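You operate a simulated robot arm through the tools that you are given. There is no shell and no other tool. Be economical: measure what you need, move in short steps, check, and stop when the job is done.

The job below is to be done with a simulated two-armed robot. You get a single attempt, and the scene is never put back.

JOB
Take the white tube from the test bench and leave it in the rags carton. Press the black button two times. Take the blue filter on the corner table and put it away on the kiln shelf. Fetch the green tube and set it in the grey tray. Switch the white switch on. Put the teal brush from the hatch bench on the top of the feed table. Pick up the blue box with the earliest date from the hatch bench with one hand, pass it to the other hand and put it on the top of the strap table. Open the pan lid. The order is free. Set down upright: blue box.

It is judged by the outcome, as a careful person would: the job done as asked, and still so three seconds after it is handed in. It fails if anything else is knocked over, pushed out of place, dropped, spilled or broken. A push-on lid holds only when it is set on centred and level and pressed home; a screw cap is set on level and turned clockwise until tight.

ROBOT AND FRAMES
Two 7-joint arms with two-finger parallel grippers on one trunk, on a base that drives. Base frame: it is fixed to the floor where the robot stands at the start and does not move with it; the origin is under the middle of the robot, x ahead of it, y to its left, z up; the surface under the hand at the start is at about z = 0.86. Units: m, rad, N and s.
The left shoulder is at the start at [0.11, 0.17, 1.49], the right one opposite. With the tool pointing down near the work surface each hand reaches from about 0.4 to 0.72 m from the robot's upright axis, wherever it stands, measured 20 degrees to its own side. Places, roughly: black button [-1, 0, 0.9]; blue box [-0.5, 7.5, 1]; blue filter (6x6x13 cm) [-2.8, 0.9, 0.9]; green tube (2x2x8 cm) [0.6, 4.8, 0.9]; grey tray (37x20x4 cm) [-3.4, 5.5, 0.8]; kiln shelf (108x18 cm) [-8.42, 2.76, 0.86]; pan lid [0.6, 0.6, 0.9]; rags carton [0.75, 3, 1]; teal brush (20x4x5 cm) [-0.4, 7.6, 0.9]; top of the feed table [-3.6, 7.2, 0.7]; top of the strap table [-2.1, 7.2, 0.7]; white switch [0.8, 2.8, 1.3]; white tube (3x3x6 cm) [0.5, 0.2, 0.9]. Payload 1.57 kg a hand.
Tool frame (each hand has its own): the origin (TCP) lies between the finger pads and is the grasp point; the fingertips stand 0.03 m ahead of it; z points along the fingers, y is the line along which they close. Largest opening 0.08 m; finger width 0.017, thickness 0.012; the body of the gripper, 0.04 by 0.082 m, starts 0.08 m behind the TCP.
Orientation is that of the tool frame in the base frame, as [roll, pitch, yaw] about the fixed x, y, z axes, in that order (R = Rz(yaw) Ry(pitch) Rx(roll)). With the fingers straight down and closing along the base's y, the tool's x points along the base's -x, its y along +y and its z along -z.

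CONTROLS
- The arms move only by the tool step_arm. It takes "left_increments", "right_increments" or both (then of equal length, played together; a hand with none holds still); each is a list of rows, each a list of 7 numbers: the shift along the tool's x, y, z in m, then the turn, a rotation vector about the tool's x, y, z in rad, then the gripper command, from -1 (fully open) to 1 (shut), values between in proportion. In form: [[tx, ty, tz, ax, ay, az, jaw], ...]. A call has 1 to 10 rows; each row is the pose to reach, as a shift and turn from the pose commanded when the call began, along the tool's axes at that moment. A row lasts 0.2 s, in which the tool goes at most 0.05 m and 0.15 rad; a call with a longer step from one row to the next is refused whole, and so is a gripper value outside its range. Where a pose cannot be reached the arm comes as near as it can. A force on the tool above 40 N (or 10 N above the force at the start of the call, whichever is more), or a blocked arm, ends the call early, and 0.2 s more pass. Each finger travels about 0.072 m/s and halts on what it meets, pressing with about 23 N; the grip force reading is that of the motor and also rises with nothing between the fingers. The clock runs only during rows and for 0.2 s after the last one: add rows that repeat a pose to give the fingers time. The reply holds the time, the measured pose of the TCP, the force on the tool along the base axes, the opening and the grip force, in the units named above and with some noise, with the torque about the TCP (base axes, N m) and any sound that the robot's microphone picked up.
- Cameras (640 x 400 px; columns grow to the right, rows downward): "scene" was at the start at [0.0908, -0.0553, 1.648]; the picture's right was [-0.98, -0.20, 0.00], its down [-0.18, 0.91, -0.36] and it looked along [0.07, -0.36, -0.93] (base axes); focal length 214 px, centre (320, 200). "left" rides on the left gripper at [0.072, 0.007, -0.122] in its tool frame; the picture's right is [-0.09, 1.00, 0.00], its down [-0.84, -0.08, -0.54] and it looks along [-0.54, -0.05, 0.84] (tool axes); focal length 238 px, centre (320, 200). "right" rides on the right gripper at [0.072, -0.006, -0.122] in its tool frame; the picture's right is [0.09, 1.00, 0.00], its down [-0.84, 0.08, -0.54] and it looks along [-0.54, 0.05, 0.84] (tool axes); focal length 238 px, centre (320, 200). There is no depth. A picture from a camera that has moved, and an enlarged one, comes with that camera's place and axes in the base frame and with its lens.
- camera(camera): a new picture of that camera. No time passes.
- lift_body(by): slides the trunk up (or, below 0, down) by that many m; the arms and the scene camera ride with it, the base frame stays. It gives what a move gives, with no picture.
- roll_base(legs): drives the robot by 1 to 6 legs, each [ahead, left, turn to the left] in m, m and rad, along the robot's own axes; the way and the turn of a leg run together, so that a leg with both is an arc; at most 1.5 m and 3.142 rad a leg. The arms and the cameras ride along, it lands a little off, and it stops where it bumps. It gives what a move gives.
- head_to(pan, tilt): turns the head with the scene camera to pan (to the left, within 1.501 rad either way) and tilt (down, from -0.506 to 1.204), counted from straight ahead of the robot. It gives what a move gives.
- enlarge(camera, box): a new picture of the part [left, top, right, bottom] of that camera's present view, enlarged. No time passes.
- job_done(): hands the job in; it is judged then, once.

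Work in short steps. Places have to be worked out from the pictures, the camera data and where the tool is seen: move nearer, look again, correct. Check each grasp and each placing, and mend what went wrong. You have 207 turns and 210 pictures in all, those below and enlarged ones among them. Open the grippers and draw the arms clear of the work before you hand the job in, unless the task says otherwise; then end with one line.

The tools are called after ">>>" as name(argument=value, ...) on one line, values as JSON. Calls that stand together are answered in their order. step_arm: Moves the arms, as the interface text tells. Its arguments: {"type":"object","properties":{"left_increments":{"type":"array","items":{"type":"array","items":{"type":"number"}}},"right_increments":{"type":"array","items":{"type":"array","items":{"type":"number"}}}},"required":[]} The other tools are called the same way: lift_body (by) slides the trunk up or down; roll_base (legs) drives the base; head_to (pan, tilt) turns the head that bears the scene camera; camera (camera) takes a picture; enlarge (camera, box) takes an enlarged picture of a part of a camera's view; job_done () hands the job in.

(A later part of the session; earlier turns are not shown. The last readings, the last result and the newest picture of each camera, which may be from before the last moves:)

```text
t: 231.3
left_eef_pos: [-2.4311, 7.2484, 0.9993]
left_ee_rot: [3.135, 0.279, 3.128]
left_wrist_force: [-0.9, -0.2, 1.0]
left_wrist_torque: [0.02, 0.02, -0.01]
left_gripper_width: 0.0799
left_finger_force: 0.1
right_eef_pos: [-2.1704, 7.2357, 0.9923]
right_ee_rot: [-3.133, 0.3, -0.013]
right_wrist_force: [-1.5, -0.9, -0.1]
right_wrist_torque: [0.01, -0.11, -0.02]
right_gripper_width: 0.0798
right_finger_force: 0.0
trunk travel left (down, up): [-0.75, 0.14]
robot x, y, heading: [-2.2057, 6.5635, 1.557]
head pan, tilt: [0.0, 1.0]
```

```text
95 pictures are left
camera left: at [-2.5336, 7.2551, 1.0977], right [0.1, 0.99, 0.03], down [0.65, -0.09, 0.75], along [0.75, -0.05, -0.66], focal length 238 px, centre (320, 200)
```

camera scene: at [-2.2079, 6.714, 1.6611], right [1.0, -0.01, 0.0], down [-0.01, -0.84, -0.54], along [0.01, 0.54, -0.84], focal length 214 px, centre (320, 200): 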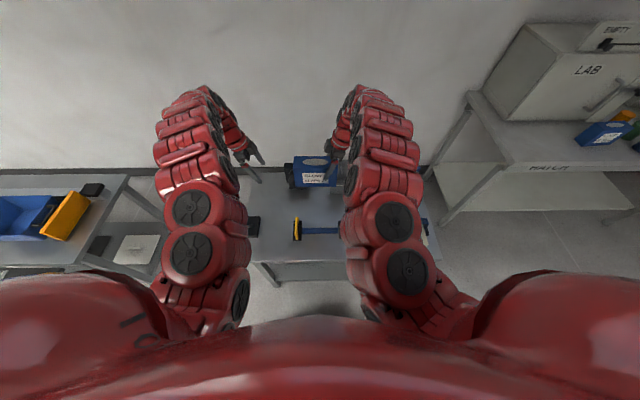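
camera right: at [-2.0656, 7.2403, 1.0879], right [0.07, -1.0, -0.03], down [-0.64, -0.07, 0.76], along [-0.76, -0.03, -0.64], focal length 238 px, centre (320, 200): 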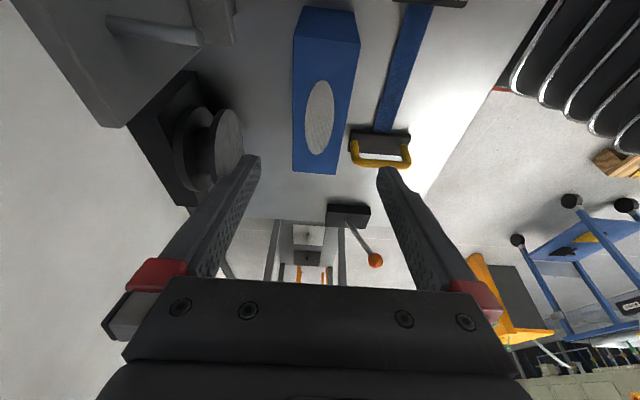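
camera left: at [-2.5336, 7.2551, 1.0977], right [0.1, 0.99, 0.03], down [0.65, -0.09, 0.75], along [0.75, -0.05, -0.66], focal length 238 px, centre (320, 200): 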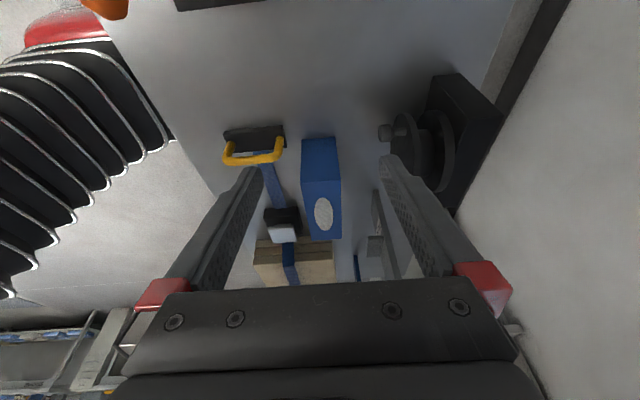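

The box stands upright, clear of everything. I raise the trunk to nominal, back off and unsplay both hands.

>>> lift_body(by=0.054)

>>> roll_base(legs=[[-0.42, 0, 0]])

>>> step_arm(left_increments=[[0, 0, 0, 0, 0.14, 0, 0], [0, 0, 0, 0, 0.278, 0, 0]], right_increments=[[0, 0, 0, 0, 0.15, 0, 0], [0, 0, 0, 0, 0.3, 0, 0]])

>>> step_arm(left_increments=[[0, 0, 0, 0, 0, -0.15, 0], [0, 0, 0, 0, 0, -0.3, 0], [0, 0, 0, 0, 0, -0.45, 0], [0, 0, 0, 0, 0, -0.6, 0], [0, 0, 0, 0, 0, -0.75, 0], [0, 0, 0, 0, 0, -0.9, 0], [0, 0, 0, 0, 0, -1.05, 0], [0, 0, 0, 0, 0, -1.2, 0], [0, 0, 0, 0, 0, -1.35, 0], [0, 0, 0, 0, 0, -1.5, 0]], right_increments=[[0, 0.01, 0, 0, 0, 0.15, 0], [0, 0.02, 0, 0, 0, 0.3, 0], [0, 0.03, 0, 0, 0, 0.45, 0], [0, 0.04, 0, 0, 0, 0.6, 0], [0, 0.05, 0, 0, 0, 0.75, 0], [0, 0.05, 0, 0, 0, 0.9, 0], [0, 0.05, 0, 0, 0, 1.05, 0], [0, 0.05, 0, 0, 0, 1.2, 0], [0, 0.05, 0, 0, 0, 1.35, 0], [0, 0.05, 0, 0, 0, 1.5, 0]])

```text
t: 232.2
left_eef_pos: [-2.4297, 7.2489, 1.053]
left_ee_rot: [3.136, 0.279, 3.131]
left_wrist_force: [0.7, 0.0, 0.3]
left_wrist_torque: [-0.01, -0.01, 0.02]
left_gripper_width: 0.0799
left_finger_force: 0.1
right_eef_pos: [-2.17, 7.2357, 1.0454]
right_ee_rot: [-3.134, 0.301, -0.012]
right_wrist_force: [-0.6, 0.3, -0.5]
right_wrist_torque: [0.01, -0.01, -0.03]
right_gripper_width: 0.0801
right_finger_force: 0.0
trunk travel left (down, up): [-0.804, 0.086]
robot x, y, heading: [-2.2065, 6.5623, 1.558]
head pan, tilt: [0.0, 1.0]
```

```text
t: 234.8
left_eef_pos: [-2.4326, 6.8235, 1.0526]
left_ee_rot: [3.135, 0.278, 3.124]
left_wrist_force: [0.0, 0.2, -0.4]
left_wrist_torque: [-0.01, 0.02, -0.02]
left_gripper_width: 0.0801
left_finger_force: 0.1
right_eef_pos: [-2.1713, 6.8106, 1.0458]
right_ee_rot: [-3.137, 0.302, -0.022]
right_wrist_force: [-1.3, 0.0, -0.3]
right_wrist_torque: [0.0, 0.01, 0.01]
right_gripper_width: 0.08
right_finger_force: 0.1
trunk travel left (down, up): [-0.804, 0.086]
robot x, y, heading: [-2.214, 6.1365, 1.557]
head pan, tilt: [0.0, 1.0]
```

```text
t: 235.4
left_eef_pos: [-2.4331, 6.8241, 1.0549]
left_ee_rot: [3.135, -0.003, 3.126]
left_wrist_force: [0.4, -0.3, 0.2]
left_wrist_torque: [-0.04, 0.01, -0.04]
left_gripper_width: 0.0401
left_finger_force: 0.0
right_eef_pos: [-2.1708, 6.8095, 1.0458]
right_ee_rot: [-3.132, 0.0, -0.02]
right_wrist_force: [-0.2, 0.4, 0.0]
right_wrist_torque: [-0.04, 0.01, -0.02]
right_gripper_width: 0.0402
right_finger_force: 0.1
trunk travel left (down, up): [-0.804, 0.086]
robot x, y, heading: [-2.219, 6.1374, 1.55]
head pan, tilt: [0.0, 1.0]
```

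```text
t: 237.6
left_eef_pos: [-2.4319, 6.8243, 1.0537]
left_ee_rot: [3.141, 0.006, -1.658]
left_wrist_force: [-0.3, -0.4, -0.2]
left_wrist_torque: [-0.04, 0.01, 0.0]
left_gripper_width: 0.0401
left_finger_force: 0.0
right_eef_pos: [-2.172, 6.7585, 1.0454]
right_ee_rot: [-3.141, 0.008, -1.527]
right_wrist_force: [0.4, -0.8, -0.3]
right_wrist_torque: [0.03, -0.04, -0.03]
right_gripper_width: 0.0402
right_finger_force: 0.1
trunk travel left (down, up): [-0.804, 0.086]
robot x, y, heading: [-2.2176, 6.1383, 1.555]
head pan, tilt: [0.0, 1.0]
```

Now toward the filter and the button. I move into the main aisle, turn to face -y, drive down and look.

>>> step_arm(right_increments=[[0, -0.05, 0, 0, 0, 0, 0], [0, -0.1, 0, 0, 0, 0, 0], [0, -0.15, 0, 0, 0, 0, 0]])

>>> roll_base(legs=[[0, -1.5, 0], [0, 0, 1.58], [0, 0, 1.57], [1.5, 0, 0], [1.5, 0, 0]])

>>> head_to(pan=-0.5, tilt=0.35)

>>> camera(camera="scene")

```text
t: 238.4
left_eef_pos: [-2.4319, 6.8241, 1.0547]
left_ee_rot: [3.14, 0.005, -1.657]
left_wrist_force: [0.1, -0.5, -0.4]
left_wrist_torque: [0.02, 0.03, -0.01]
left_gripper_width: 0.0399
left_finger_force: 0.0
right_eef_pos: [-2.0199, 6.768, 1.0448]
right_ee_rot: [3.14, 0.006, -1.521]
right_wrist_force: [0.5, -0.4, -0.4]
right_wrist_torque: [-0.01, 0.01, 0.01]
right_gripper_width: 0.0401
right_finger_force: 0.1
right hand out of reach, approached as far as the arm can: row 2
trunk travel left (down, up): [-0.804, 0.086]
robot x, y, heading: [-2.2143, 6.1379, 1.55]
head pan, tilt: [0.0, 1.0]
```

```text
t: 267.6
left_eef_pos: [-0.5329, 2.412, 1.0545]
left_ee_rot: [3.141, 0.004, 1.488]
left_wrist_force: [0.3, 0.1, 0.3]
left_wrist_torque: [0.01, 0.03, 0.01]
left_gripper_width: 0.0404
left_finger_force: 0.1
right_eef_pos: [-0.9453, 2.4651, 1.0456]
right_ee_rot: [-3.142, 0.007, 1.624]
right_wrist_force: [-0.1, -0.1, -0.4]
right_wrist_torque: [-0.02, 0.01, 0.01]
right_gripper_width: 0.0397
right_finger_force: 0.0
trunk travel left (down, up): [-0.804, 0.086]
robot x, y, heading: [-0.7519, 3.0985, -1.584]
head pan, tilt: [0.0, 1.0]
```

```text
t: 268.6
left_eef_pos: [-0.5336, 2.4122, 1.054]
left_ee_rot: [3.142, 0.005, 1.489]
left_wrist_force: [0.8, 0.6, -0.4]
left_wrist_torque: [-0.02, -0.01, -0.03]
left_gripper_width: 0.04
left_finger_force: 0.0
right_eef_pos: [-0.944, 2.4653, 1.0454]
right_ee_rot: [3.141, 0.006, 1.627]
right_wrist_force: [0.4, -0.2, 0.3]
right_wrist_torque: [0.02, 0.03, 0.0]
right_gripper_width: 0.0402
right_finger_force: 0.1
trunk travel left (down, up): [-0.804, 0.086]
robot x, y, heading: [-0.7558, 3.0975, -1.588]
head pan, tilt: [-0.499, 0.351]
```

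```text
94 pictures are left
camera scene: at [-0.8008, 2.9349, 1.7159], right [-0.87, 0.49, 0.0], down [0.17, 0.3, -0.94], along [-0.46, -0.82, -0.34], focal length 214 px, centre (320, 200)
```

scene: 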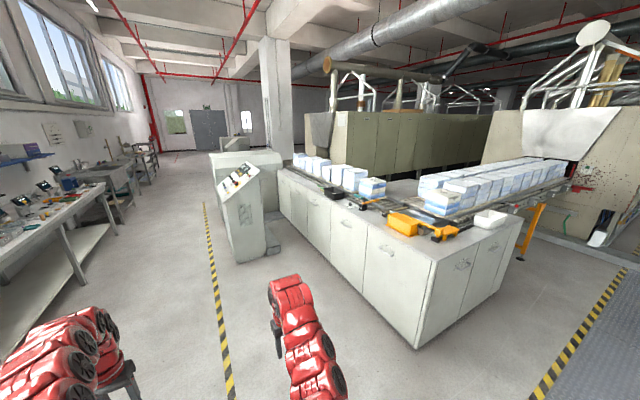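

The place (-2.8, 0.9) projects to about image (376, 186) on the counter; I enlarge it and the console with the button.

>>> enlarge(camera="scene", box=[280, 140, 520, 270])

>>> enlarge(camera="scene", box=[200, 140, 300, 240])

```text
2.67 times, centred on (400, 205) of scene
camera zoom: at [-0.8008, 2.9349, 1.7159], right [-0.87, 0.49, 0.0], down [0.17, 0.3, -0.94], along [-0.46, -0.82, -0.34], focal length 572 px, centre (107, 187)
```

zoom: 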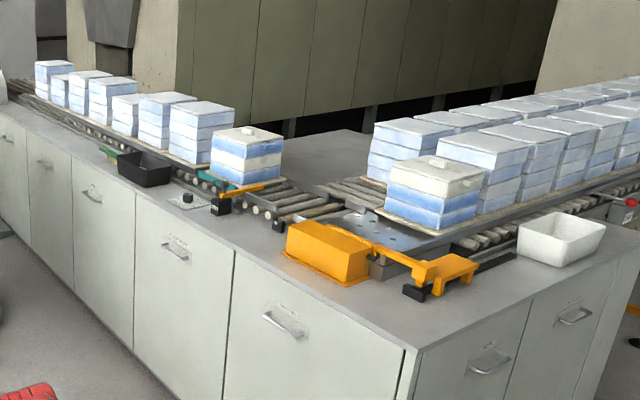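

```text
4.00 times, centred on (250, 190) of scene
camera zoom: at [-0.8008, 2.9349, 1.7159], right [-0.87, 0.49, 0.0], down [0.17, 0.3, -0.94], along [-0.46, -0.82, -0.34], focal length 858 px, centre (600, 240)
```

zoom: 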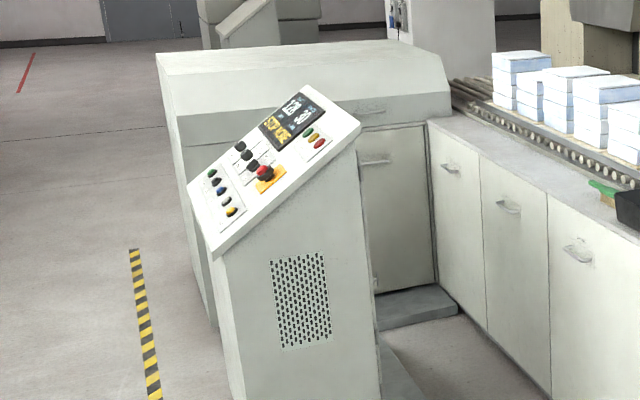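

The console near (-1, 0) carries the buttons. The filter should be in the corner behind the conveyors. I drive to face the counter from the aisle and look.

>>> roll_base(legs=[[1.0, 0, 0], [0.9, 0, 0], [0, 0, -1.553]])

>>> head_to(pan=0.0, tilt=0.4)

>>> camera(camera="scene")

```text
t: 281.9
left_eef_pos: [-1.4619, 0.9709, 1.0531]
left_ee_rot: [3.141, 0.007, -0.082]
left_wrist_force: [-0.2, -0.4, 0.2]
left_wrist_torque: [0.03, 0.01, 0.01]
left_gripper_width: 0.04
left_finger_force: 0.0
right_eef_pos: [-1.4071, 1.3818, 1.0452]
right_ee_rot: [3.141, 0.006, 0.052]
right_wrist_force: [-0.4, -0.1, 0.1]
right_wrist_torque: [0.01, 0.03, -0.02]
right_gripper_width: 0.0401
right_finger_force: 0.1
trunk travel left (down, up): [-0.804, 0.086]
robot x, y, heading: [-0.7764, 1.1922, 3.12]
head pan, tilt: [-0.499, 0.351]
```

```text
t: 282.9
left_eef_pos: [-1.4621, 0.9705, 1.0545]
left_ee_rot: [3.139, 0.005, -0.084]
left_wrist_force: [-0.6, 0.4, 0.7]
left_wrist_torque: [0.0, 0.0, -0.01]
left_gripper_width: 0.04
left_finger_force: 0.0
right_eef_pos: [-1.4063, 1.3817, 1.0447]
right_ee_rot: [3.141, 0.007, 0.052]
right_wrist_force: [0.1, 2.2, 0.2]
right_wrist_torque: [0.01, -0.01, 0.0]
right_gripper_width: 0.04
right_finger_force: 0.0
trunk travel left (down, up): [-0.804, 0.086]
robot x, y, heading: [-0.7761, 1.1897, 3.122]
head pan, tilt: [0.0, 0.4]
```

```text
91 pictures are left
camera scene: at [-0.9498, 1.1905, 1.7114], right [0.02, 1.0, 0.0], down [0.39, -0.01, -0.92], along [-0.92, 0.02, -0.39], focal length 214 px, centre (320, 200)
```

scene: 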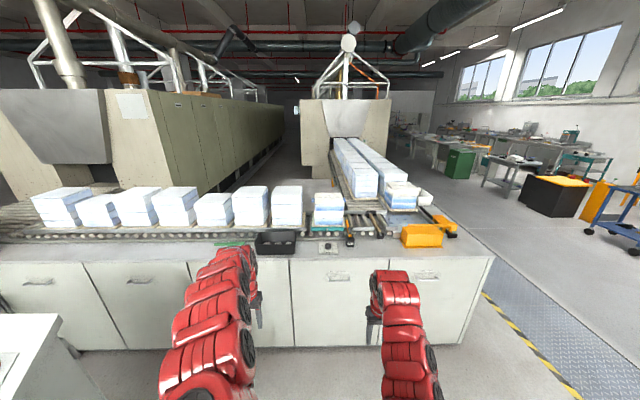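

I enlarge the area around the expected filter place (285, 200).

>>> enlarge(camera="scene", box=[200, 150, 440, 270])

```text
2.67 times, centred on (320, 210) of scene
camera zoom: at [-0.9498, 1.1905, 1.7114], right [0.02, 1.0, 0.0], down [0.39, -0.01, -0.92], along [-0.92, 0.02, -0.39], focal length 572 px, centre (320, 173)
```

zoom: 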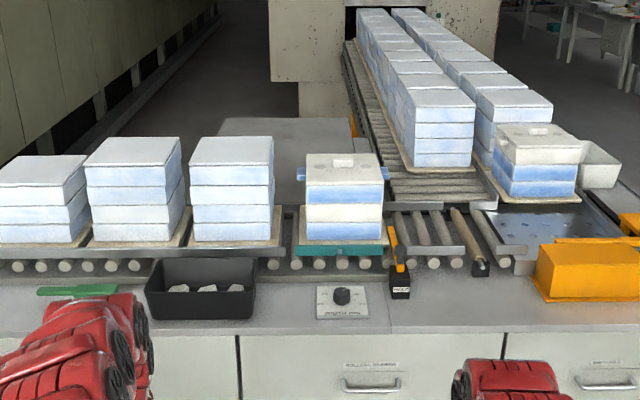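

There is a grey table behind the conveyor stacks; the filter seems hidden. I go nearer and raise the trunk to look over the stacks.

>>> lift_body(by=0.085)

>>> roll_base(legs=[[0.5, 0, 0]])

>>> head_to(pan=0.0, tilt=0.5)

>>> camera(camera="scene")

>>> enlarge(camera="scene", box=[200, 130, 400, 255])

```text
t: 284.1
left_eef_pos: [-1.4626, 0.9704, 1.1389]
left_ee_rot: [3.139, 0.006, -0.085]
left_wrist_force: [-0.2, 0.5, -0.2]
left_wrist_torque: [0.02, 0.01, 0.01]
left_gripper_width: 0.0401
left_finger_force: 0.0
right_eef_pos: [-1.4072, 1.3815, 1.1301]
right_ee_rot: [-3.141, 0.008, 0.053]
right_wrist_force: [0.7, 0.7, -1.0]
right_wrist_torque: [-0.01, 0.02, 0.0]
right_gripper_width: 0.0398
right_finger_force: 0.1
trunk travel left (down, up): [-0.889, 0.001]
robot x, y, heading: [-0.7767, 1.1893, 3.127]
head pan, tilt: [0.0, 0.4]
```

```text
t: 287.1
left_eef_pos: [-1.9676, 0.9778, 1.1404]
left_ee_rot: [3.141, 0.008, -0.084]
left_wrist_force: [0.8, 0.1, -0.3]
left_wrist_torque: [0.0, 0.01, 0.03]
left_gripper_width: 0.0401
left_finger_force: 0.0
right_eef_pos: [-1.9132, 1.3887, 1.1295]
right_ee_rot: [3.141, 0.009, 0.053]
right_wrist_force: [0.9, 0.2, -0.8]
right_wrist_torque: [-0.02, -0.02, 0.02]
right_gripper_width: 0.04
right_finger_force: 0.1
trunk travel left (down, up): [-0.889, 0.001]
robot x, y, heading: [-1.2838, 1.1974, 3.123]
head pan, tilt: [0.0, 0.4]
```

```text
t: 287.7
left_eef_pos: [-1.9675, 0.9778, 1.1383]
left_ee_rot: [3.14, 0.004, -0.082]
left_wrist_force: [0.0, -0.3, -0.8]
left_wrist_torque: [-0.01, -0.03, 0.02]
left_gripper_width: 0.0398
left_finger_force: 0.2
right_eef_pos: [-1.9143, 1.3885, 1.1283]
right_ee_rot: [-3.141, 0.007, 0.053]
right_wrist_force: [1.2, 0.6, 0.7]
right_wrist_torque: [-0.02, 0.02, -0.03]
right_gripper_width: 0.0399
right_finger_force: 0.2
trunk travel left (down, up): [-0.889, 0.001]
robot x, y, heading: [-1.2801, 1.198, 3.126]
head pan, tilt: [0.0, 0.499]
```

```text
89 pictures are left
camera scene: at [-1.4543, 1.1984, 1.7873], right [0.02, 1.0, 0.0], down [0.48, -0.01, -0.88], along [-0.88, 0.01, -0.48], focal length 214 px, centre (320, 200)
```

scene: 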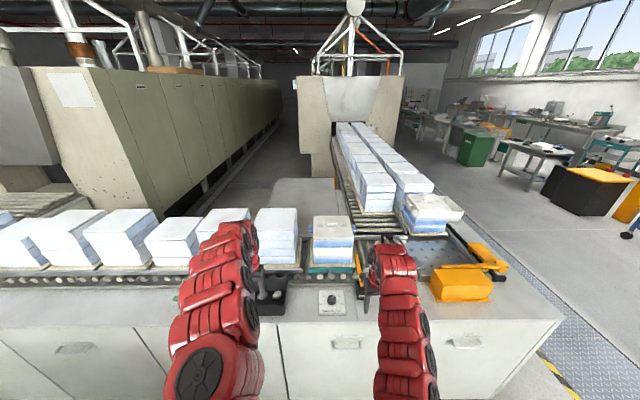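

```text
3.20 times, centred on (300, 192) of scene
camera zoom: at [-1.4543, 1.1984, 1.7873], right [0.02, 1.0, 0.0], down [0.48, -0.01, -0.88], along [-0.88, 0.01, -0.48], focal length 686 px, centre (384, 224)
```

zoom: 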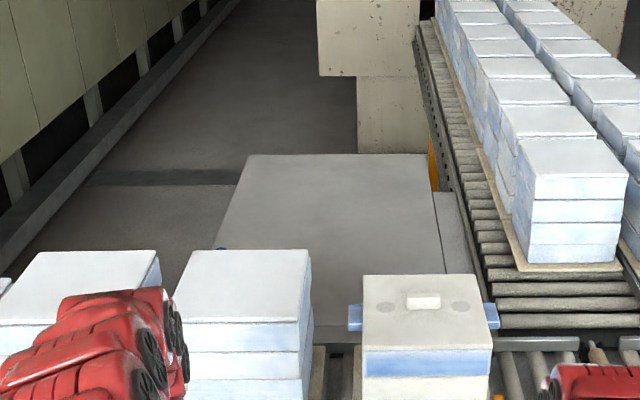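

The filter peeks out behind a stack at about (-2.79, 0.85) on the south-east end of the corner table, reachable only from the passage between the kilns. The button is near, so I do it first: back off, and strafe to face the console.

>>> roll_base(legs=[[-1.05, 0, 0], [0, 1.2, 0]])

>>> head_to(pan=0.0, tilt=0.7)

>>> camera(camera="scene")

>>> enlarge(camera="scene", box=[240, 110, 400, 210])

```text
t: 298.8
left_eef_pos: [-0.926, -0.2411, 1.1394]
left_ee_rot: [3.138, 0.006, -0.075]
left_wrist_force: [0.4, -0.3, 0.2]
left_wrist_torque: [0.02, 0.03, -0.01]
left_gripper_width: 0.04
left_finger_force: 0.2
right_eef_pos: [-0.8744, 0.1698, 1.1307]
right_ee_rot: [3.14, 0.006, 0.06]
right_wrist_force: [-0.1, 0.0, 0.0]
right_wrist_torque: [0.02, -0.03, -0.02]
right_gripper_width: 0.0401
right_finger_force: 0.1
trunk travel left (down, up): [-0.889, 0.001]
robot x, y, heading: [-0.2412, -0.0193, 3.139]
head pan, tilt: [0.0, 0.499]
```

```text
t: 299.6
left_eef_pos: [-0.9261, -0.2407, 1.1398]
left_ee_rot: [3.14, 0.006, -0.076]
left_wrist_force: [0.0, -0.1, 0.6]
left_wrist_torque: [-0.04, -0.04, 0.0]
left_gripper_width: 0.04
left_finger_force: 0.1
right_eef_pos: [-0.874, 0.1701, 1.1318]
right_ee_rot: [-3.14, 0.006, 0.061]
right_wrist_force: [0.2, 0.7, 1.5]
right_wrist_torque: [0.0, -0.02, 0.0]
right_gripper_width: 0.04
right_finger_force: 0.0
trunk travel left (down, up): [-0.889, 0.001]
robot x, y, heading: [-0.2417, -0.0141, 3.136]
head pan, tilt: [0.0, 0.7]
```

```text
87 pictures are left
camera scene: at [-0.4076, -0.0164, 1.7696], right [0.01, 1.0, 0.0], down [0.64, 0.0, -0.77], along [-0.77, 0.01, -0.64], focal length 214 px, centre (320, 200)
```

scene: 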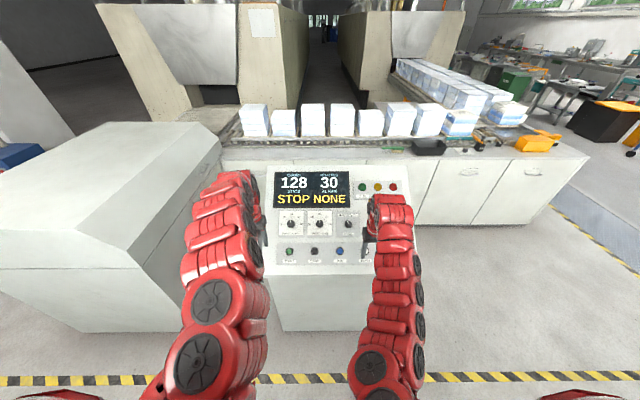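

```text
4.00 times, centred on (320, 160) of scene
camera zoom: at [-0.4076, -0.0164, 1.7696], right [0.01, 1.0, 0.0], down [0.64, 0.0, -0.77], along [-0.77, 0.01, -0.64], focal length 858 px, centre (320, 360)
```

zoom: 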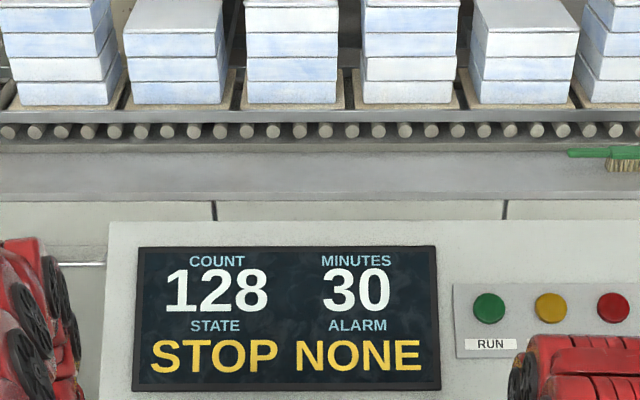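

I enlarge the lower part with the button row.

>>> enlarge(camera="scene", box=[260, 195, 400, 285])

```text
4.44 times, centred on (330, 240) of scene
camera zoom: at [-0.4076, -0.0164, 1.7696], right [0.01, 1.0, 0.0], down [0.64, 0.0, -0.77], along [-0.77, 0.01, -0.64], focal length 953 px, centre (276, 22)
```

zoom: 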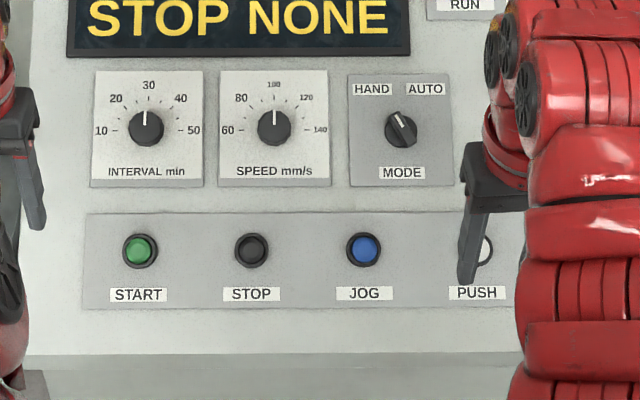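

The black button is STOP, at about (-1.067, -0.033, 0.89) on a panel sloping about 37°. I move the right hand outward, drive 0.1 m nearer, then tilt the left hand square to the panel at a stand-off.

>>> step_arm(right_increments=[[0, -0.04, 0, 0, 0, 0, 0], [0, -0.08, 0, 0, 0, 0, 0], [0, -0.12, 0, 0, 0, 0, 0]])

>>> roll_base(legs=[[0.1, 0, 0]])

>>> step_arm(left_increments=[[0.003, -0.03, 0.015, 0, -0.1, -0.01, 1], [0.007, -0.06, 0.03, 0, -0.2, -0.02, 1], [0.01, -0.09, 0.045, 0, -0.3, -0.03, 1], [0.014, -0.12, 0.06, 0, -0.4, -0.045, 1], [0.018, -0.15, 0.075, 0, -0.5, -0.06, 1], [0.021, -0.18, 0.09, 0, -0.6, -0.07, 1], [0.025, -0.211, 0.105, 0, -0.64, -0.075, 1], [0.025, -0.211, 0.105, 0, -0.64, -0.075, 1]])

>>> camera(camera="left")

>>> camera(camera="scene")

```text
t: 300.4
left_eef_pos: [-0.9259, -0.241, 1.1386]
left_ee_rot: [3.138, 0.006, -0.075]
left_wrist_force: [0.0, 0.4, -0.5]
left_wrist_torque: [-0.01, 0.01, 0.02]
left_gripper_width: 0.0398
left_finger_force: 0.1
right_eef_pos: [-0.8803, 0.2918, 1.1296]
right_ee_rot: [3.141, 0.008, 0.062]
right_wrist_force: [0.8, -0.7, -0.1]
right_wrist_torque: [-0.04, -0.01, 0.01]
right_gripper_width: 0.0396
right_finger_force: 0.1
trunk travel left (down, up): [-0.889, 0.001]
robot x, y, heading: [-0.2371, -0.0171, 3.136]
head pan, tilt: [0.0, 0.7]
```

```text
t: 301.5
left_eef_pos: [-1.0253, -0.2403, 1.1404]
left_ee_rot: [3.141, 0.008, -0.076]
left_wrist_force: [-0.2, -0.4, -0.1]
left_wrist_torque: [0.0, 0.02, -0.03]
left_gripper_width: 0.0399
left_finger_force: 0.0
right_eef_pos: [-0.9794, 0.2916, 1.1314]
right_ee_rot: [-3.141, 0.01, 0.061]
right_wrist_force: [0.4, 1.1, 0.3]
right_wrist_torque: [0.0, -0.03, 0.01]
right_gripper_width: 0.0399
right_finger_force: 0.1
trunk travel left (down, up): [-0.889, 0.001]
robot x, y, heading: [-0.3446, -0.0144, 3.132]
head pan, tilt: [0.0, 0.7]
```

```text
t: 303.3
left_eef_pos: [-1.0471, -0.0088, 1.049]
left_ee_rot: [-3.113, 0.643, 0.013]
left_wrist_force: [0.2, 0.2, 0.6]
left_wrist_torque: [0.0, -0.01, -0.01]
left_gripper_width: 0.0
left_finger_force: 21.4
left hand out of reach, approached as far as the arm can: row 2, 3, 4, 5, 6, 7, 8
right_eef_pos: [-0.9822, 0.2891, 1.1305]
right_ee_rot: [-3.141, 0.007, 0.062]
right_wrist_force: [0.5, 0.1, 0.5]
right_wrist_torque: [0.0, 0.0, -0.01]
right_gripper_width: 0.04
right_finger_force: 0.0
trunk travel left (down, up): [-0.889, 0.001]
robot x, y, heading: [-0.3428, -0.0147, 3.136]
head pan, tilt: [0.0, 0.7]
```

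```text
84 pictures are left
camera left: at [-0.9149, -0.0191, 1.1035], right [-0.08, -1.0, 0.03], down [-0.34, 0.06, 0.94], along [-0.94, 0.06, -0.35], focal length 238 px, centre (320, 200)
```

left: 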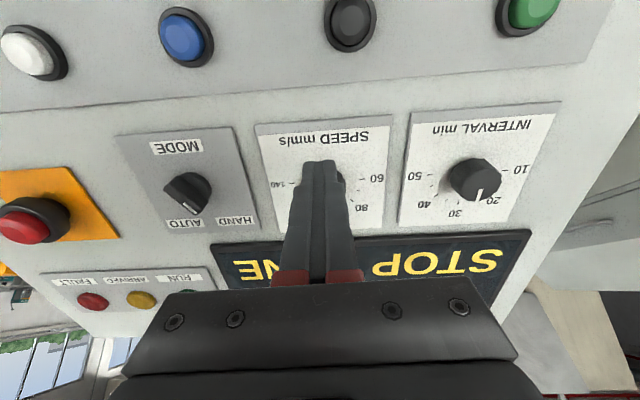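

```text
83 pictures are left
camera scene: at [-0.5097, -0.0173, 1.7695], right [0.01, 1.0, 0.0], down [0.64, 0.0, -0.76], along [-0.76, 0.01, -0.64], focal length 214 px, centre (320, 200)
```

scene: 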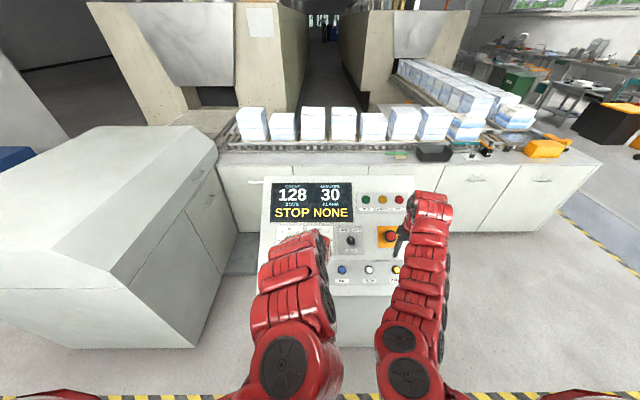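

Both views agree on the button at about (-1.062, -0.036, 0.887). I lower the trunk 5 cm (better arm range) and bring the closed fingers to a stand-off along the panel normal.

>>> lift_body(by=-0.05)

>>> step_arm(left_increments=[[0.028, 0.014, 0.004, -0.014, 0, 0, 1], [0.055, 0.027, 0.009, -0.028, 0, 0, 1], [0.055, 0.027, 0.009, -0.028, 0, 0, 1]])

>>> camera(camera="left")

```text
t: 304.2
left_eef_pos: [-1.0452, -0.01, 1.0008]
left_ee_rot: [-3.114, 0.646, 0.012]
left_wrist_force: [-0.3, -0.2, 0.6]
left_wrist_torque: [-0.02, -0.02, 0.01]
left_gripper_width: 0.0
left_finger_force: 21.3
right_eef_pos: [-0.9815, 0.2905, 1.0809]
right_ee_rot: [3.141, 0.01, 0.06]
right_wrist_force: [-0.1, -0.3, -0.3]
right_wrist_torque: [0.02, 0.04, -0.03]
right_gripper_width: 0.04
right_finger_force: 0.1
trunk travel left (down, up): [-0.839, 0.051]
robot x, y, heading: [-0.3423, -0.0147, 3.131]
head pan, tilt: [0.0, 0.7]
```

```text
t: 305.0
left_eef_pos: [-1.027, -0.024, 0.9655]
left_ee_rot: [-3.141, 0.644, 0.011]
left_wrist_force: [-3.7, 8.4, 3.7]
left_wrist_torque: [0.19, 0.09, -0.1]
left_gripper_width: 0.0001
left_finger_force: 21.1
left hand out of reach, approached as far as the arm can: row 1, 2, 3
right_eef_pos: [-0.9825, 0.2921, 1.0806]
right_ee_rot: [3.141, 0.005, 0.06]
right_wrist_force: [0.1, 0.5, -0.3]
right_wrist_torque: [-0.01, -0.03, -0.03]
right_gripper_width: 0.0398
right_finger_force: 0.0
trunk travel left (down, up): [-0.839, 0.051]
robot x, y, heading: [-0.3466, -0.0159, 3.135]
head pan, tilt: [0.0, 0.7]
```

```text
82 pictures are left
camera left: at [-0.8971, -0.031, 1.0203], right [-0.06, -1.0, 0.06], down [-0.34, 0.07, 0.94], along [-0.94, 0.04, -0.35], focal length 238 px, centre (320, 200)
```

left: 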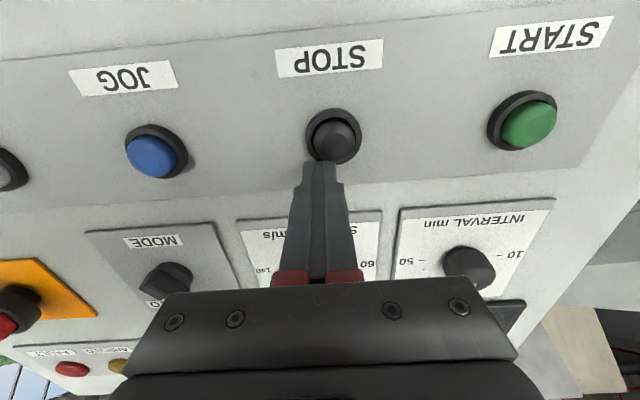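

A side force shows; I check the scene view before going on.

>>> camera(camera="scene")

>>> enlarge(camera="left", box=[240, 60, 420, 240])

```text
81 pictures are left
camera scene: at [-0.5091, -0.0138, 1.7196], right [0.01, 1.0, 0.0], down [0.64, -0.01, -0.76], along [-0.76, 0.01, -0.64], focal length 214 px, centre (320, 200)
```

scene: 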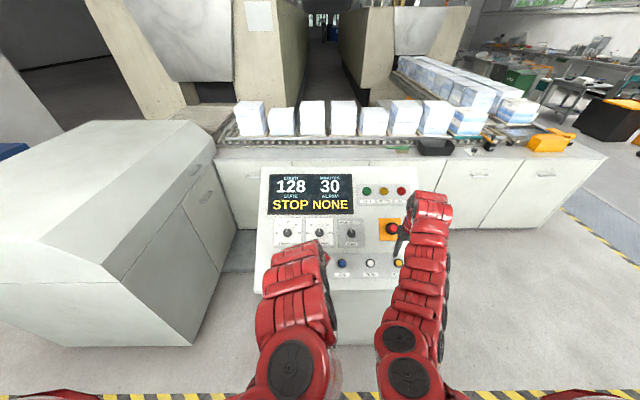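

```text
2.22 times, centred on (330, 150) of left
camera zoom: at [-0.8971, -0.031, 1.0203], right [-0.06, -1.0, 0.06], down [-0.34, 0.07, 0.94], along [-0.94, 0.04, -0.35], focal length 530 px, centre (298, 311)
```

zoom: 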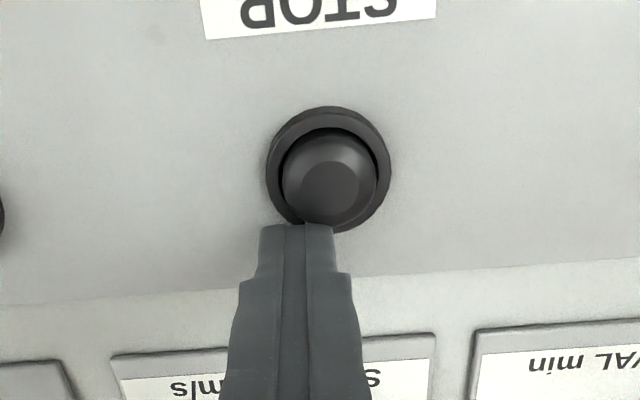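

Refined: button cap at (-1.0455, -0.037, 0.918); my tip is close above, just uphill of it. I back off along the tool axis and recheck the force.

>>> step_arm(left_increments=[[0, 0.005, -0.02, 0, 0, 0, 1], [0, 0.01, -0.03, 0, 0, 0, 1]])

>>> enlarge(camera="left", box=[240, 20, 420, 220])

```text
t: 305.6
left_eef_pos: [-1.0277, -0.0265, 0.9664]
left_ee_rot: [3.139, 0.646, 0.012]
left_wrist_force: [-6.2, 7.0, 5.6]
left_wrist_torque: [0.13, 0.2, -0.13]
left_gripper_width: 0.0001
left_finger_force: 21.3
left hand out of reach, approached as far as the arm can: row 1, 2
right_eef_pos: [-0.9821, 0.2921, 1.081]
right_ee_rot: [3.14, 0.006, 0.061]
right_wrist_force: [-0.3, 0.1, -0.7]
right_wrist_torque: [0.02, -0.02, -0.04]
right_gripper_width: 0.0402
right_finger_force: 0.1
trunk travel left (down, up): [-0.839, 0.051]
robot x, y, heading: [-0.3488, -0.013, 3.136]
head pan, tilt: [0.0, 0.7]
```

```text
2.00 times, centred on (330, 120) of left
camera zoom: at [-0.8974, -0.0323, 1.0202], right [-0.06, -1.0, 0.06], down [-0.34, 0.07, 0.94], along [-0.94, 0.04, -0.35], focal length 477 px, centre (300, 360)
```

zoom: 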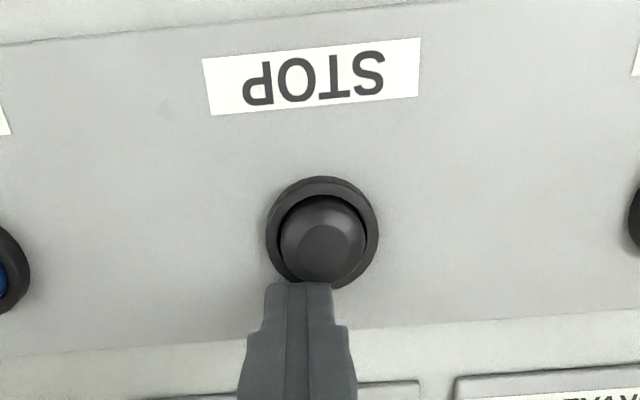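

The arm is folded to its limit here. I back the base 0.13 m so the arm can extend, then reposition.

>>> roll_base(legs=[[-0.13, 0, 0]])

>>> step_arm(left_increments=[[-0.03, 0.0, 0.01, 0, 0, 0, 1], [-0.06, 0.0, 0.02, 0, 0, 0, 1], [-0.09, 0.0, 0.02, 0, 0, 0, 1], [-0.09, 0.0, 0.02, 0, 0, 0, 1]])

>>> camera(camera="left")

```text
t: 306.4
left_eef_pos: [-1.0214, -0.0285, 0.9697]
left_ee_rot: [3.132, 0.663, 0.008]
left_wrist_force: [-1.1, -0.4, 2.1]
left_wrist_torque: [-0.01, 0.02, 0.01]
left_gripper_width: 0.0
left_finger_force: 21.2
right_eef_pos: [-0.9697, 0.2917, 1.0802]
right_ee_rot: [3.141, 0.008, 0.061]
right_wrist_force: [-0.2, 0.0, -0.7]
right_wrist_torque: [-0.02, 0.01, -0.02]
right_gripper_width: 0.0397
right_finger_force: 0.0
trunk travel left (down, up): [-0.839, 0.051]
robot x, y, heading: [-0.3294, -0.0196, 3.133]
head pan, tilt: [0.0, 0.7]
heard: click
stopped in leg 1: the force on the tool passed its limit at 77 N (the readings are from after the stop); the commanded pose is now the measured one
```

```text
t: 307.0
left_eef_pos: [-1.0673, -0.0297, 0.9873]
left_ee_rot: [3.137, 0.657, 0.008]
left_wrist_force: [0.3, 0.4, -0.3]
left_wrist_torque: [0.05, -0.01, 0.0]
left_gripper_width: 0.0
left_finger_force: 21.1
right_eef_pos: [-0.965, 0.2899, 1.082]
right_ee_rot: [-3.14, 0.011, 0.063]
right_wrist_force: [-0.1, -0.6, -0.1]
right_wrist_torque: [0.05, 0.02, -0.01]
right_gripper_width: 0.04
right_finger_force: 0.0
trunk travel left (down, up): [-0.839, 0.051]
robot x, y, heading: [-0.3288, -0.0152, 3.138]
head pan, tilt: [0.0, 0.7]
stopped in row 2 (left hand): the force on the tool passed its limit at 167 N (the readings are from after the stop); the commanded pose is now the measured one
```

```text
78 pictures are left
camera left: at [-0.9352, -0.035, 1.0402], right [-0.06, -1.0, 0.06], down [-0.33, 0.08, 0.94], along [-0.94, 0.04, -0.34], focal length 238 px, centre (320, 200)
```

left: 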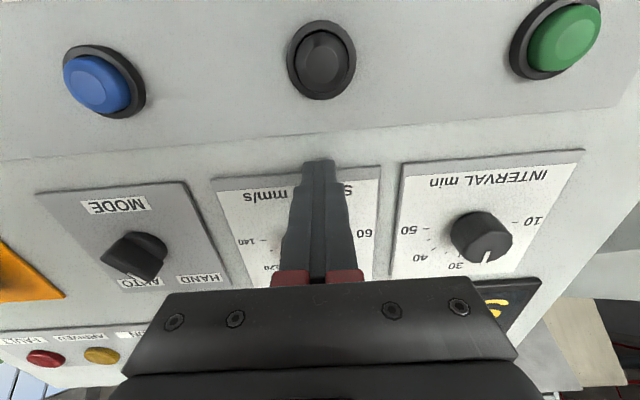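

A click was heard: dragging pressed the button once; the fingertip is evidently already at the panel surface. I lift off along the tool axis and inspect the panel.

>>> step_arm(left_increments=[[0, 0, -0.02, 0, 0, 0, 1], [0, 0, -0.05, 0, 0, 0, 1], [0, 0, -0.08, 0, 0, 0, 1], [0, 0.03, -0.09, 0, 0, 0, 1]])

>>> camera(camera="left")

>>> enlarge(camera="scene", box=[250, 150, 430, 290])

```text
t: 308.0
left_eef_pos: [-1.0575, -0.0431, 1.0271]
left_ee_rot: [3.136, 0.655, 0.008]
left_wrist_force: [-1.1, 0.2, 0.0]
left_wrist_torque: [0.0, 0.0, 0.01]
left_gripper_width: 0.0
left_finger_force: 21.3
left hand out of reach, approached as far as the arm can: row 2, 3, 4
right_eef_pos: [-0.9675, 0.288, 1.0804]
right_ee_rot: [3.141, 0.009, 0.062]
right_wrist_force: [0.1, -1.0, 0.3]
right_wrist_torque: [-0.01, 0.0, -0.01]
right_gripper_width: 0.04
right_finger_force: 0.0
trunk travel left (down, up): [-0.839, 0.051]
robot x, y, heading: [-0.3297, -0.0142, 3.137]
head pan, tilt: [0.0, 0.7]
```

```text
77 pictures are left
camera left: at [-0.9257, -0.0481, 1.0795], right [-0.06, -1.0, 0.06], down [-0.33, 0.08, 0.94], along [-0.94, 0.04, -0.34], focal length 238 px, centre (320, 200)
```

left: 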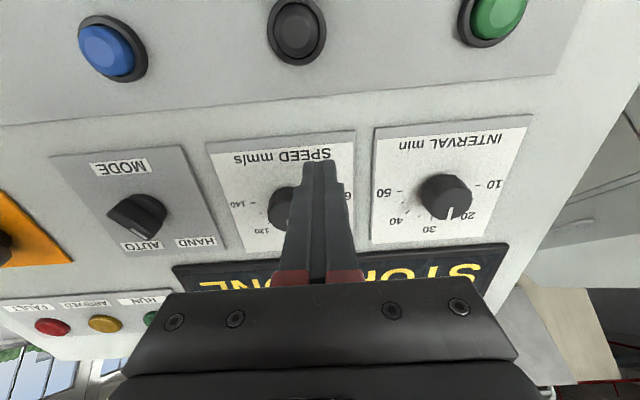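

```text
2.86 times, centred on (340, 220) of scene
camera zoom: at [-0.4939, -0.0175, 1.7196], right [0.01, 1.0, 0.0], down [0.64, 0.0, -0.77], along [-0.77, 0.01, -0.64], focal length 613 px, centre (263, 143)
```

zoom: 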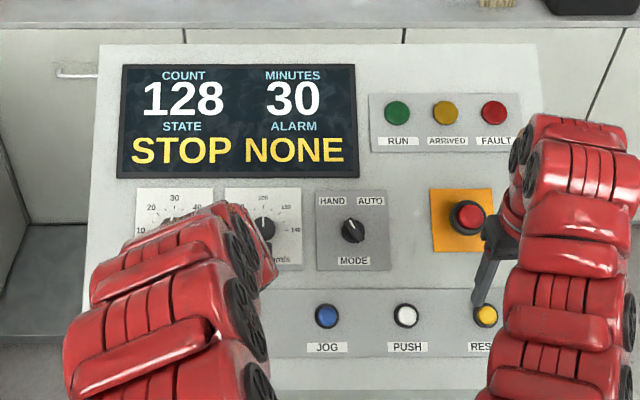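

State is unchanged (STOP). I back the base 0.15 m with the hand clear and check the speed knob.

>>> roll_base(legs=[[-0.16, 0, 0]])

>>> camera(camera="left")

>>> enlarge(camera="scene", box=[260, 150, 400, 260])

```text
t: 309.5
left_eef_pos: [-0.8994, -0.0419, 1.0248]
left_ee_rot: [3.136, 0.653, 0.005]
left_wrist_force: [0.8, -1.0, 0.2]
left_wrist_torque: [0.02, -0.01, -0.01]
left_gripper_width: 0.0001
left_finger_force: 21.2
right_eef_pos: [-0.8095, 0.2904, 1.08]
right_ee_rot: [3.141, 0.006, 0.061]
right_wrist_force: [-0.3, 0.2, 0.4]
right_wrist_torque: [0.01, 0.03, -0.01]
right_gripper_width: 0.04
right_finger_force: 0.0
trunk travel left (down, up): [-0.839, 0.051]
robot x, y, heading: [-0.1705, -0.0184, 3.136]
head pan, tilt: [0.0, 0.7]
```

```text
75 pictures are left
camera left: at [-0.7683, -0.0469, 1.0781], right [-0.06, -1.0, 0.06], down [-0.34, 0.08, 0.94], along [-0.94, 0.04, -0.34], focal length 238 px, centre (320, 200)
```

left: 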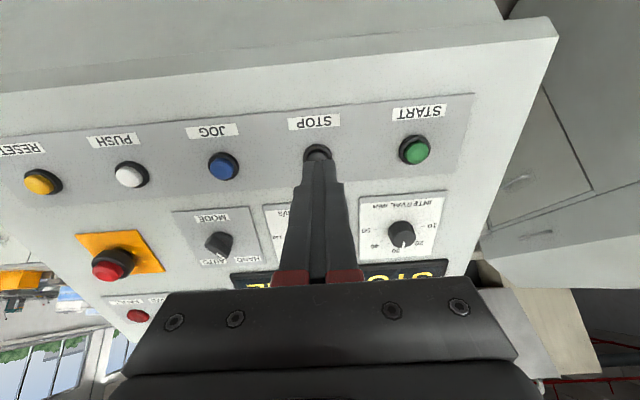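

```text
3.64 times, centred on (330, 205) of scene
camera zoom: at [-0.3379, -0.0164, 1.7192], right [0.01, 1.0, 0.0], down [0.65, -0.01, -0.76], along [-0.76, 0.01, -0.65], focal length 780 px, centre (284, 182)
```

zoom: 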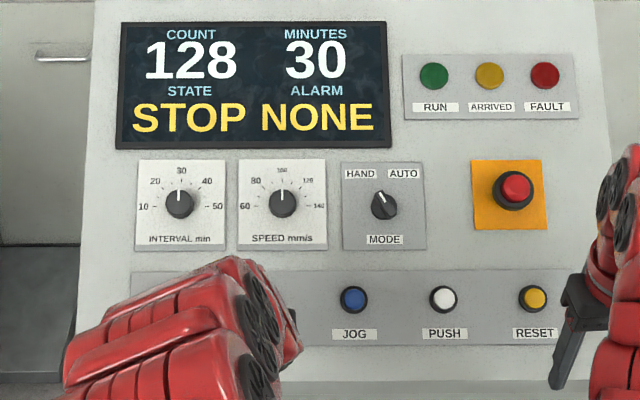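

Knobs are unchanged. With the button at about (-1.0455, -0.037, 0.92), I bring the fingertips to a stand-off 4 cm out along the panel normal.

>>> step_arm(left_increments=[[-0.014, -0.002, 0.024, 0, 0, 0, 1], [-0.028, -0.004, 0.049, 0, 0, 0, 1], [-0.042, -0.005, 0.074, 0, 0, 0, 1], [-0.056, -0.005, 0.098, 0, 0, 0, 1], [-0.056, -0.005, 0.098, 0, 0, 0, 1]])

>>> camera(camera="left")

```text
t: 310.7
left_eef_pos: [-0.9932, -0.0423, 0.9863]
left_ee_rot: [3.136, 0.654, 0.007]
left_wrist_force: [0.2, -0.3, -1.3]
left_wrist_torque: [0.0, 0.0, -0.02]
left_gripper_width: 0.0
left_finger_force: 20.7
left hand out of reach, approached as far as the arm can: row 4, 5
right_eef_pos: [-0.8074, 0.2894, 1.0814]
right_ee_rot: [-3.141, 0.008, 0.062]
right_wrist_force: [-0.2, -0.3, 0.4]
right_wrist_torque: [0.02, 0.02, 0.02]
right_gripper_width: 0.0398
right_finger_force: 0.0
trunk travel left (down, up): [-0.839, 0.051]
robot x, y, heading: [-0.1656, -0.0171, 3.133]
head pan, tilt: [0.0, 0.7]
```

```text
73 pictures are left
camera left: at [-0.862, -0.0481, 1.0406], right [-0.06, -1.0, 0.06], down [-0.34, 0.08, 0.94], along [-0.94, 0.04, -0.34], focal length 238 px, centre (320, 200)
```

left: 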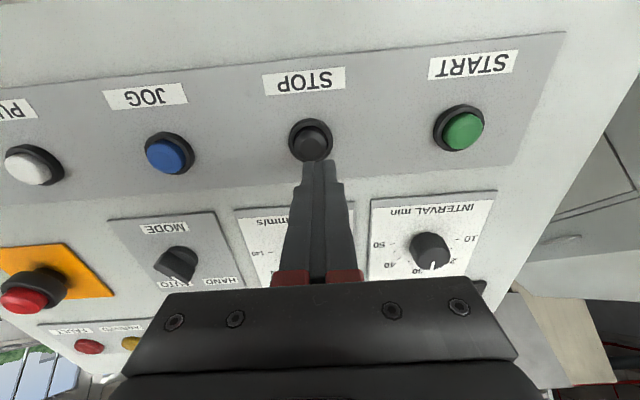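

Consistent: button at (-1.0455, -0.036, 0.918). The arm is at full stretch, so I drive 3 cm nearer and put the tip on the button's normal.

>>> roll_base(legs=[[0.035, 0, 0]])

>>> step_arm(left_increments=[[0.012, -0.003, -0.002, 0, 0, 0, 1], [0.024, -0.006, -0.002, 0, 0, 0, 1], [0.024, -0.006, -0.002, 0, 0, 0, 1]])

>>> camera(camera="left")

```text
t: 311.5
left_eef_pos: [-1.0236, -0.042, 0.9908]
left_ee_rot: [3.134, 0.656, 0.005]
left_wrist_force: [-0.1, -0.1, 0.6]
left_wrist_torque: [0.01, 0.02, 0.0]
left_gripper_width: 0.0
left_finger_force: 20.7
right_eef_pos: [-0.8377, 0.2911, 1.0835]
right_ee_rot: [3.141, 0.013, 0.06]
right_wrist_force: [-0.4, 0.9, 0.4]
right_wrist_torque: [-0.02, 0.01, 0.01]
right_gripper_width: 0.0399
right_finger_force: 0.0
trunk travel left (down, up): [-0.839, 0.051]
robot x, y, heading: [-0.2045, -0.0194, 3.132]
head pan, tilt: [0.0, 0.7]
```

```text
t: 312.3
left_eef_pos: [-1.0085, -0.0357, 0.972]
left_ee_rot: [3.135, 0.653, 0.008]
left_wrist_force: [-1.1, -0.2, -0.3]
left_wrist_torque: [-0.01, 0.0, -0.04]
left_gripper_width: 0.0002
left_finger_force: 21.7
right_eef_pos: [-0.8438, 0.2902, 1.0801]
right_ee_rot: [3.141, 0.006, 0.061]
right_wrist_force: [-0.2, 0.1, 0.0]
right_wrist_torque: [0.0, 0.0, -0.02]
right_gripper_width: 0.0403
right_finger_force: 0.1
trunk travel left (down, up): [-0.839, 0.051]
robot x, y, heading: [-0.2015, -0.0139, 3.135]
head pan, tilt: [0.0, 0.7]
```

```text
72 pictures are left
camera left: at [-0.877, -0.0417, 1.0261], right [-0.06, -1.0, 0.06], down [-0.34, 0.08, 0.94], along [-0.94, 0.04, -0.34], focal length 238 px, centre (320, 200)
```

left: 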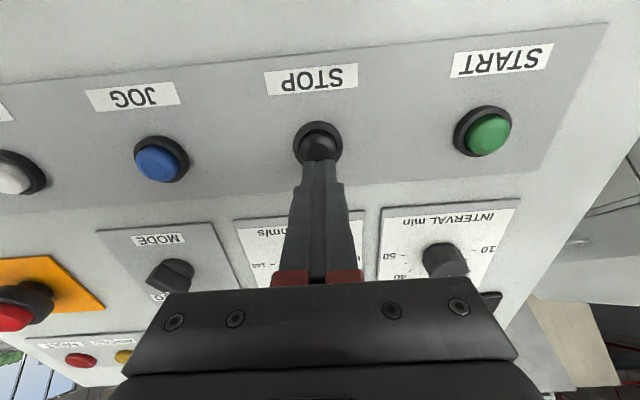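

The axis points slightly uphill of the cap; I shift 8 mm downhill and press along the tool axis gently.

>>> step_arm(left_increments=[[0.008, 0, 0.008, 0, 0, 0, 1], [0.008, 0, 0.016, 0, 0, 0, 1], [0.008, 0, 0.022, 0, 0, 0, 1], [0.008, 0, 0.026, 0, 0, 0, 1]])

>>> enlarge(camera="left", box=[240, 60, 420, 240])

```text
t: 313.3
left_eef_pos: [-1.0095, -0.0349, 0.9554]
left_ee_rot: [3.136, 0.661, 0.006]
left_wrist_force: [4.3, 0.4, 15.2]
left_wrist_torque: [0.04, 0.11, -0.03]
left_gripper_width: 0.0
left_finger_force: 21.5
left hand out of reach, approached as far as the arm can: row 4
right_eef_pos: [-0.839, 0.2899, 1.0819]
right_ee_rot: [-3.141, 0.01, 0.061]
right_wrist_force: [0.8, -1.0, 0.8]
right_wrist_torque: [0.0, -0.02, 0.01]
right_gripper_width: 0.04
right_finger_force: 0.1
trunk travel left (down, up): [-0.839, 0.051]
robot x, y, heading: [-0.2014, -0.0187, 3.131]
head pan, tilt: [0.0, 0.7]
heard: click
```

```text
2.22 times, centred on (330, 150) of left
camera zoom: at [-0.8793, -0.0402, 1.0088], right [-0.06, -1.0, 0.06], down [-0.33, 0.08, 0.94], along [-0.94, 0.04, -0.33], focal length 530 px, centre (298, 311)
```

zoom: 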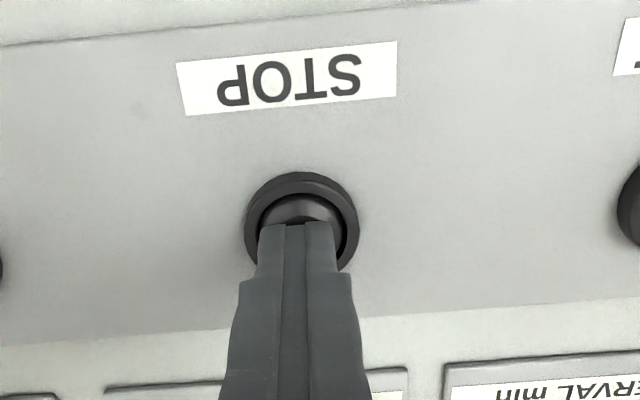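

Click heard on this deliberate press. I release straight back and listen whether a release also clicks.

>>> step_arm(left_increments=[[0, 0, -0.015, 0, 0, 0, 1], [0, 0, -0.03, 0, 0, 0, 1], [0, 0, -0.04, 0, 0, 0, 1]])

>>> enlarge(camera="scene", box=[250, 150, 410, 290])

>>> enlarge(camera="left", box=[200, 40, 440, 220])

```text
t: 314.1
left_eef_pos: [-0.9877, -0.0365, 0.9849]
left_ee_rot: [3.136, 0.655, 0.007]
left_wrist_force: [-1.2, 0.3, -0.4]
left_wrist_torque: [0.01, -0.01, -0.02]
left_gripper_width: 0.0
left_finger_force: 21.2
right_eef_pos: [-0.8421, 0.2897, 1.0799]
right_ee_rot: [3.141, 0.007, 0.06]
right_wrist_force: [-1.2, -0.3, 0.1]
right_wrist_torque: [-0.02, -0.04, -0.02]
right_gripper_width: 0.0399
right_finger_force: 0.0
trunk travel left (down, up): [-0.839, 0.051]
robot x, y, heading: [-0.202, -0.0149, 3.13]
head pan, tilt: [0.0, 0.7]
```

```text
2.86 times, centred on (330, 220) of scene
camera zoom: at [-0.3694, -0.0163, 1.7195], right [0.01, 1.0, 0.0], down [0.64, -0.01, -0.76], along [-0.76, 0.01, -0.64], focal length 613 px, centre (291, 143)
```

zoom: 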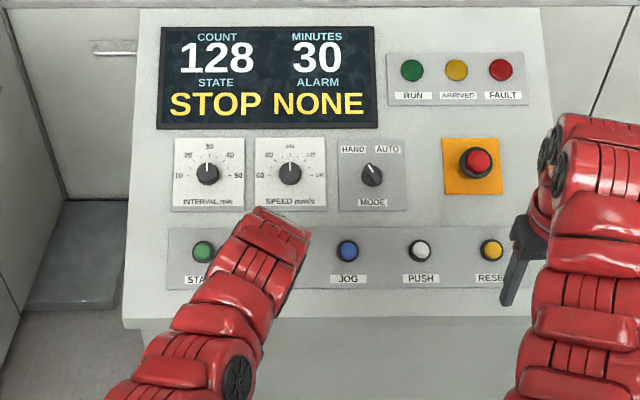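

```text
2.22 times, centred on (320, 130) of left
camera zoom: at [-0.8564, -0.0406, 1.0388], right [-0.06, -1.0, 0.06], down [-0.34, 0.08, 0.94], along [-0.94, 0.04, -0.34], focal length 530 px, centre (320, 356)
```

zoom: 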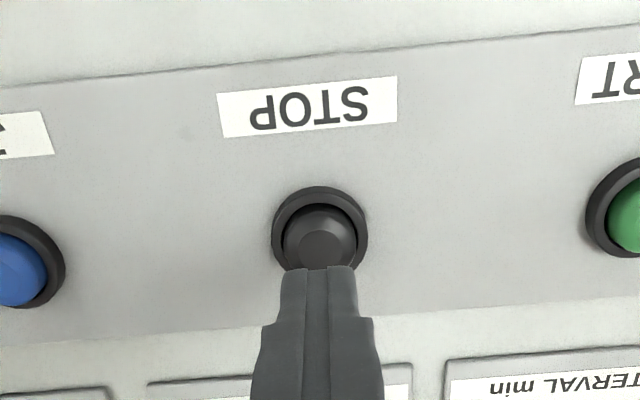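

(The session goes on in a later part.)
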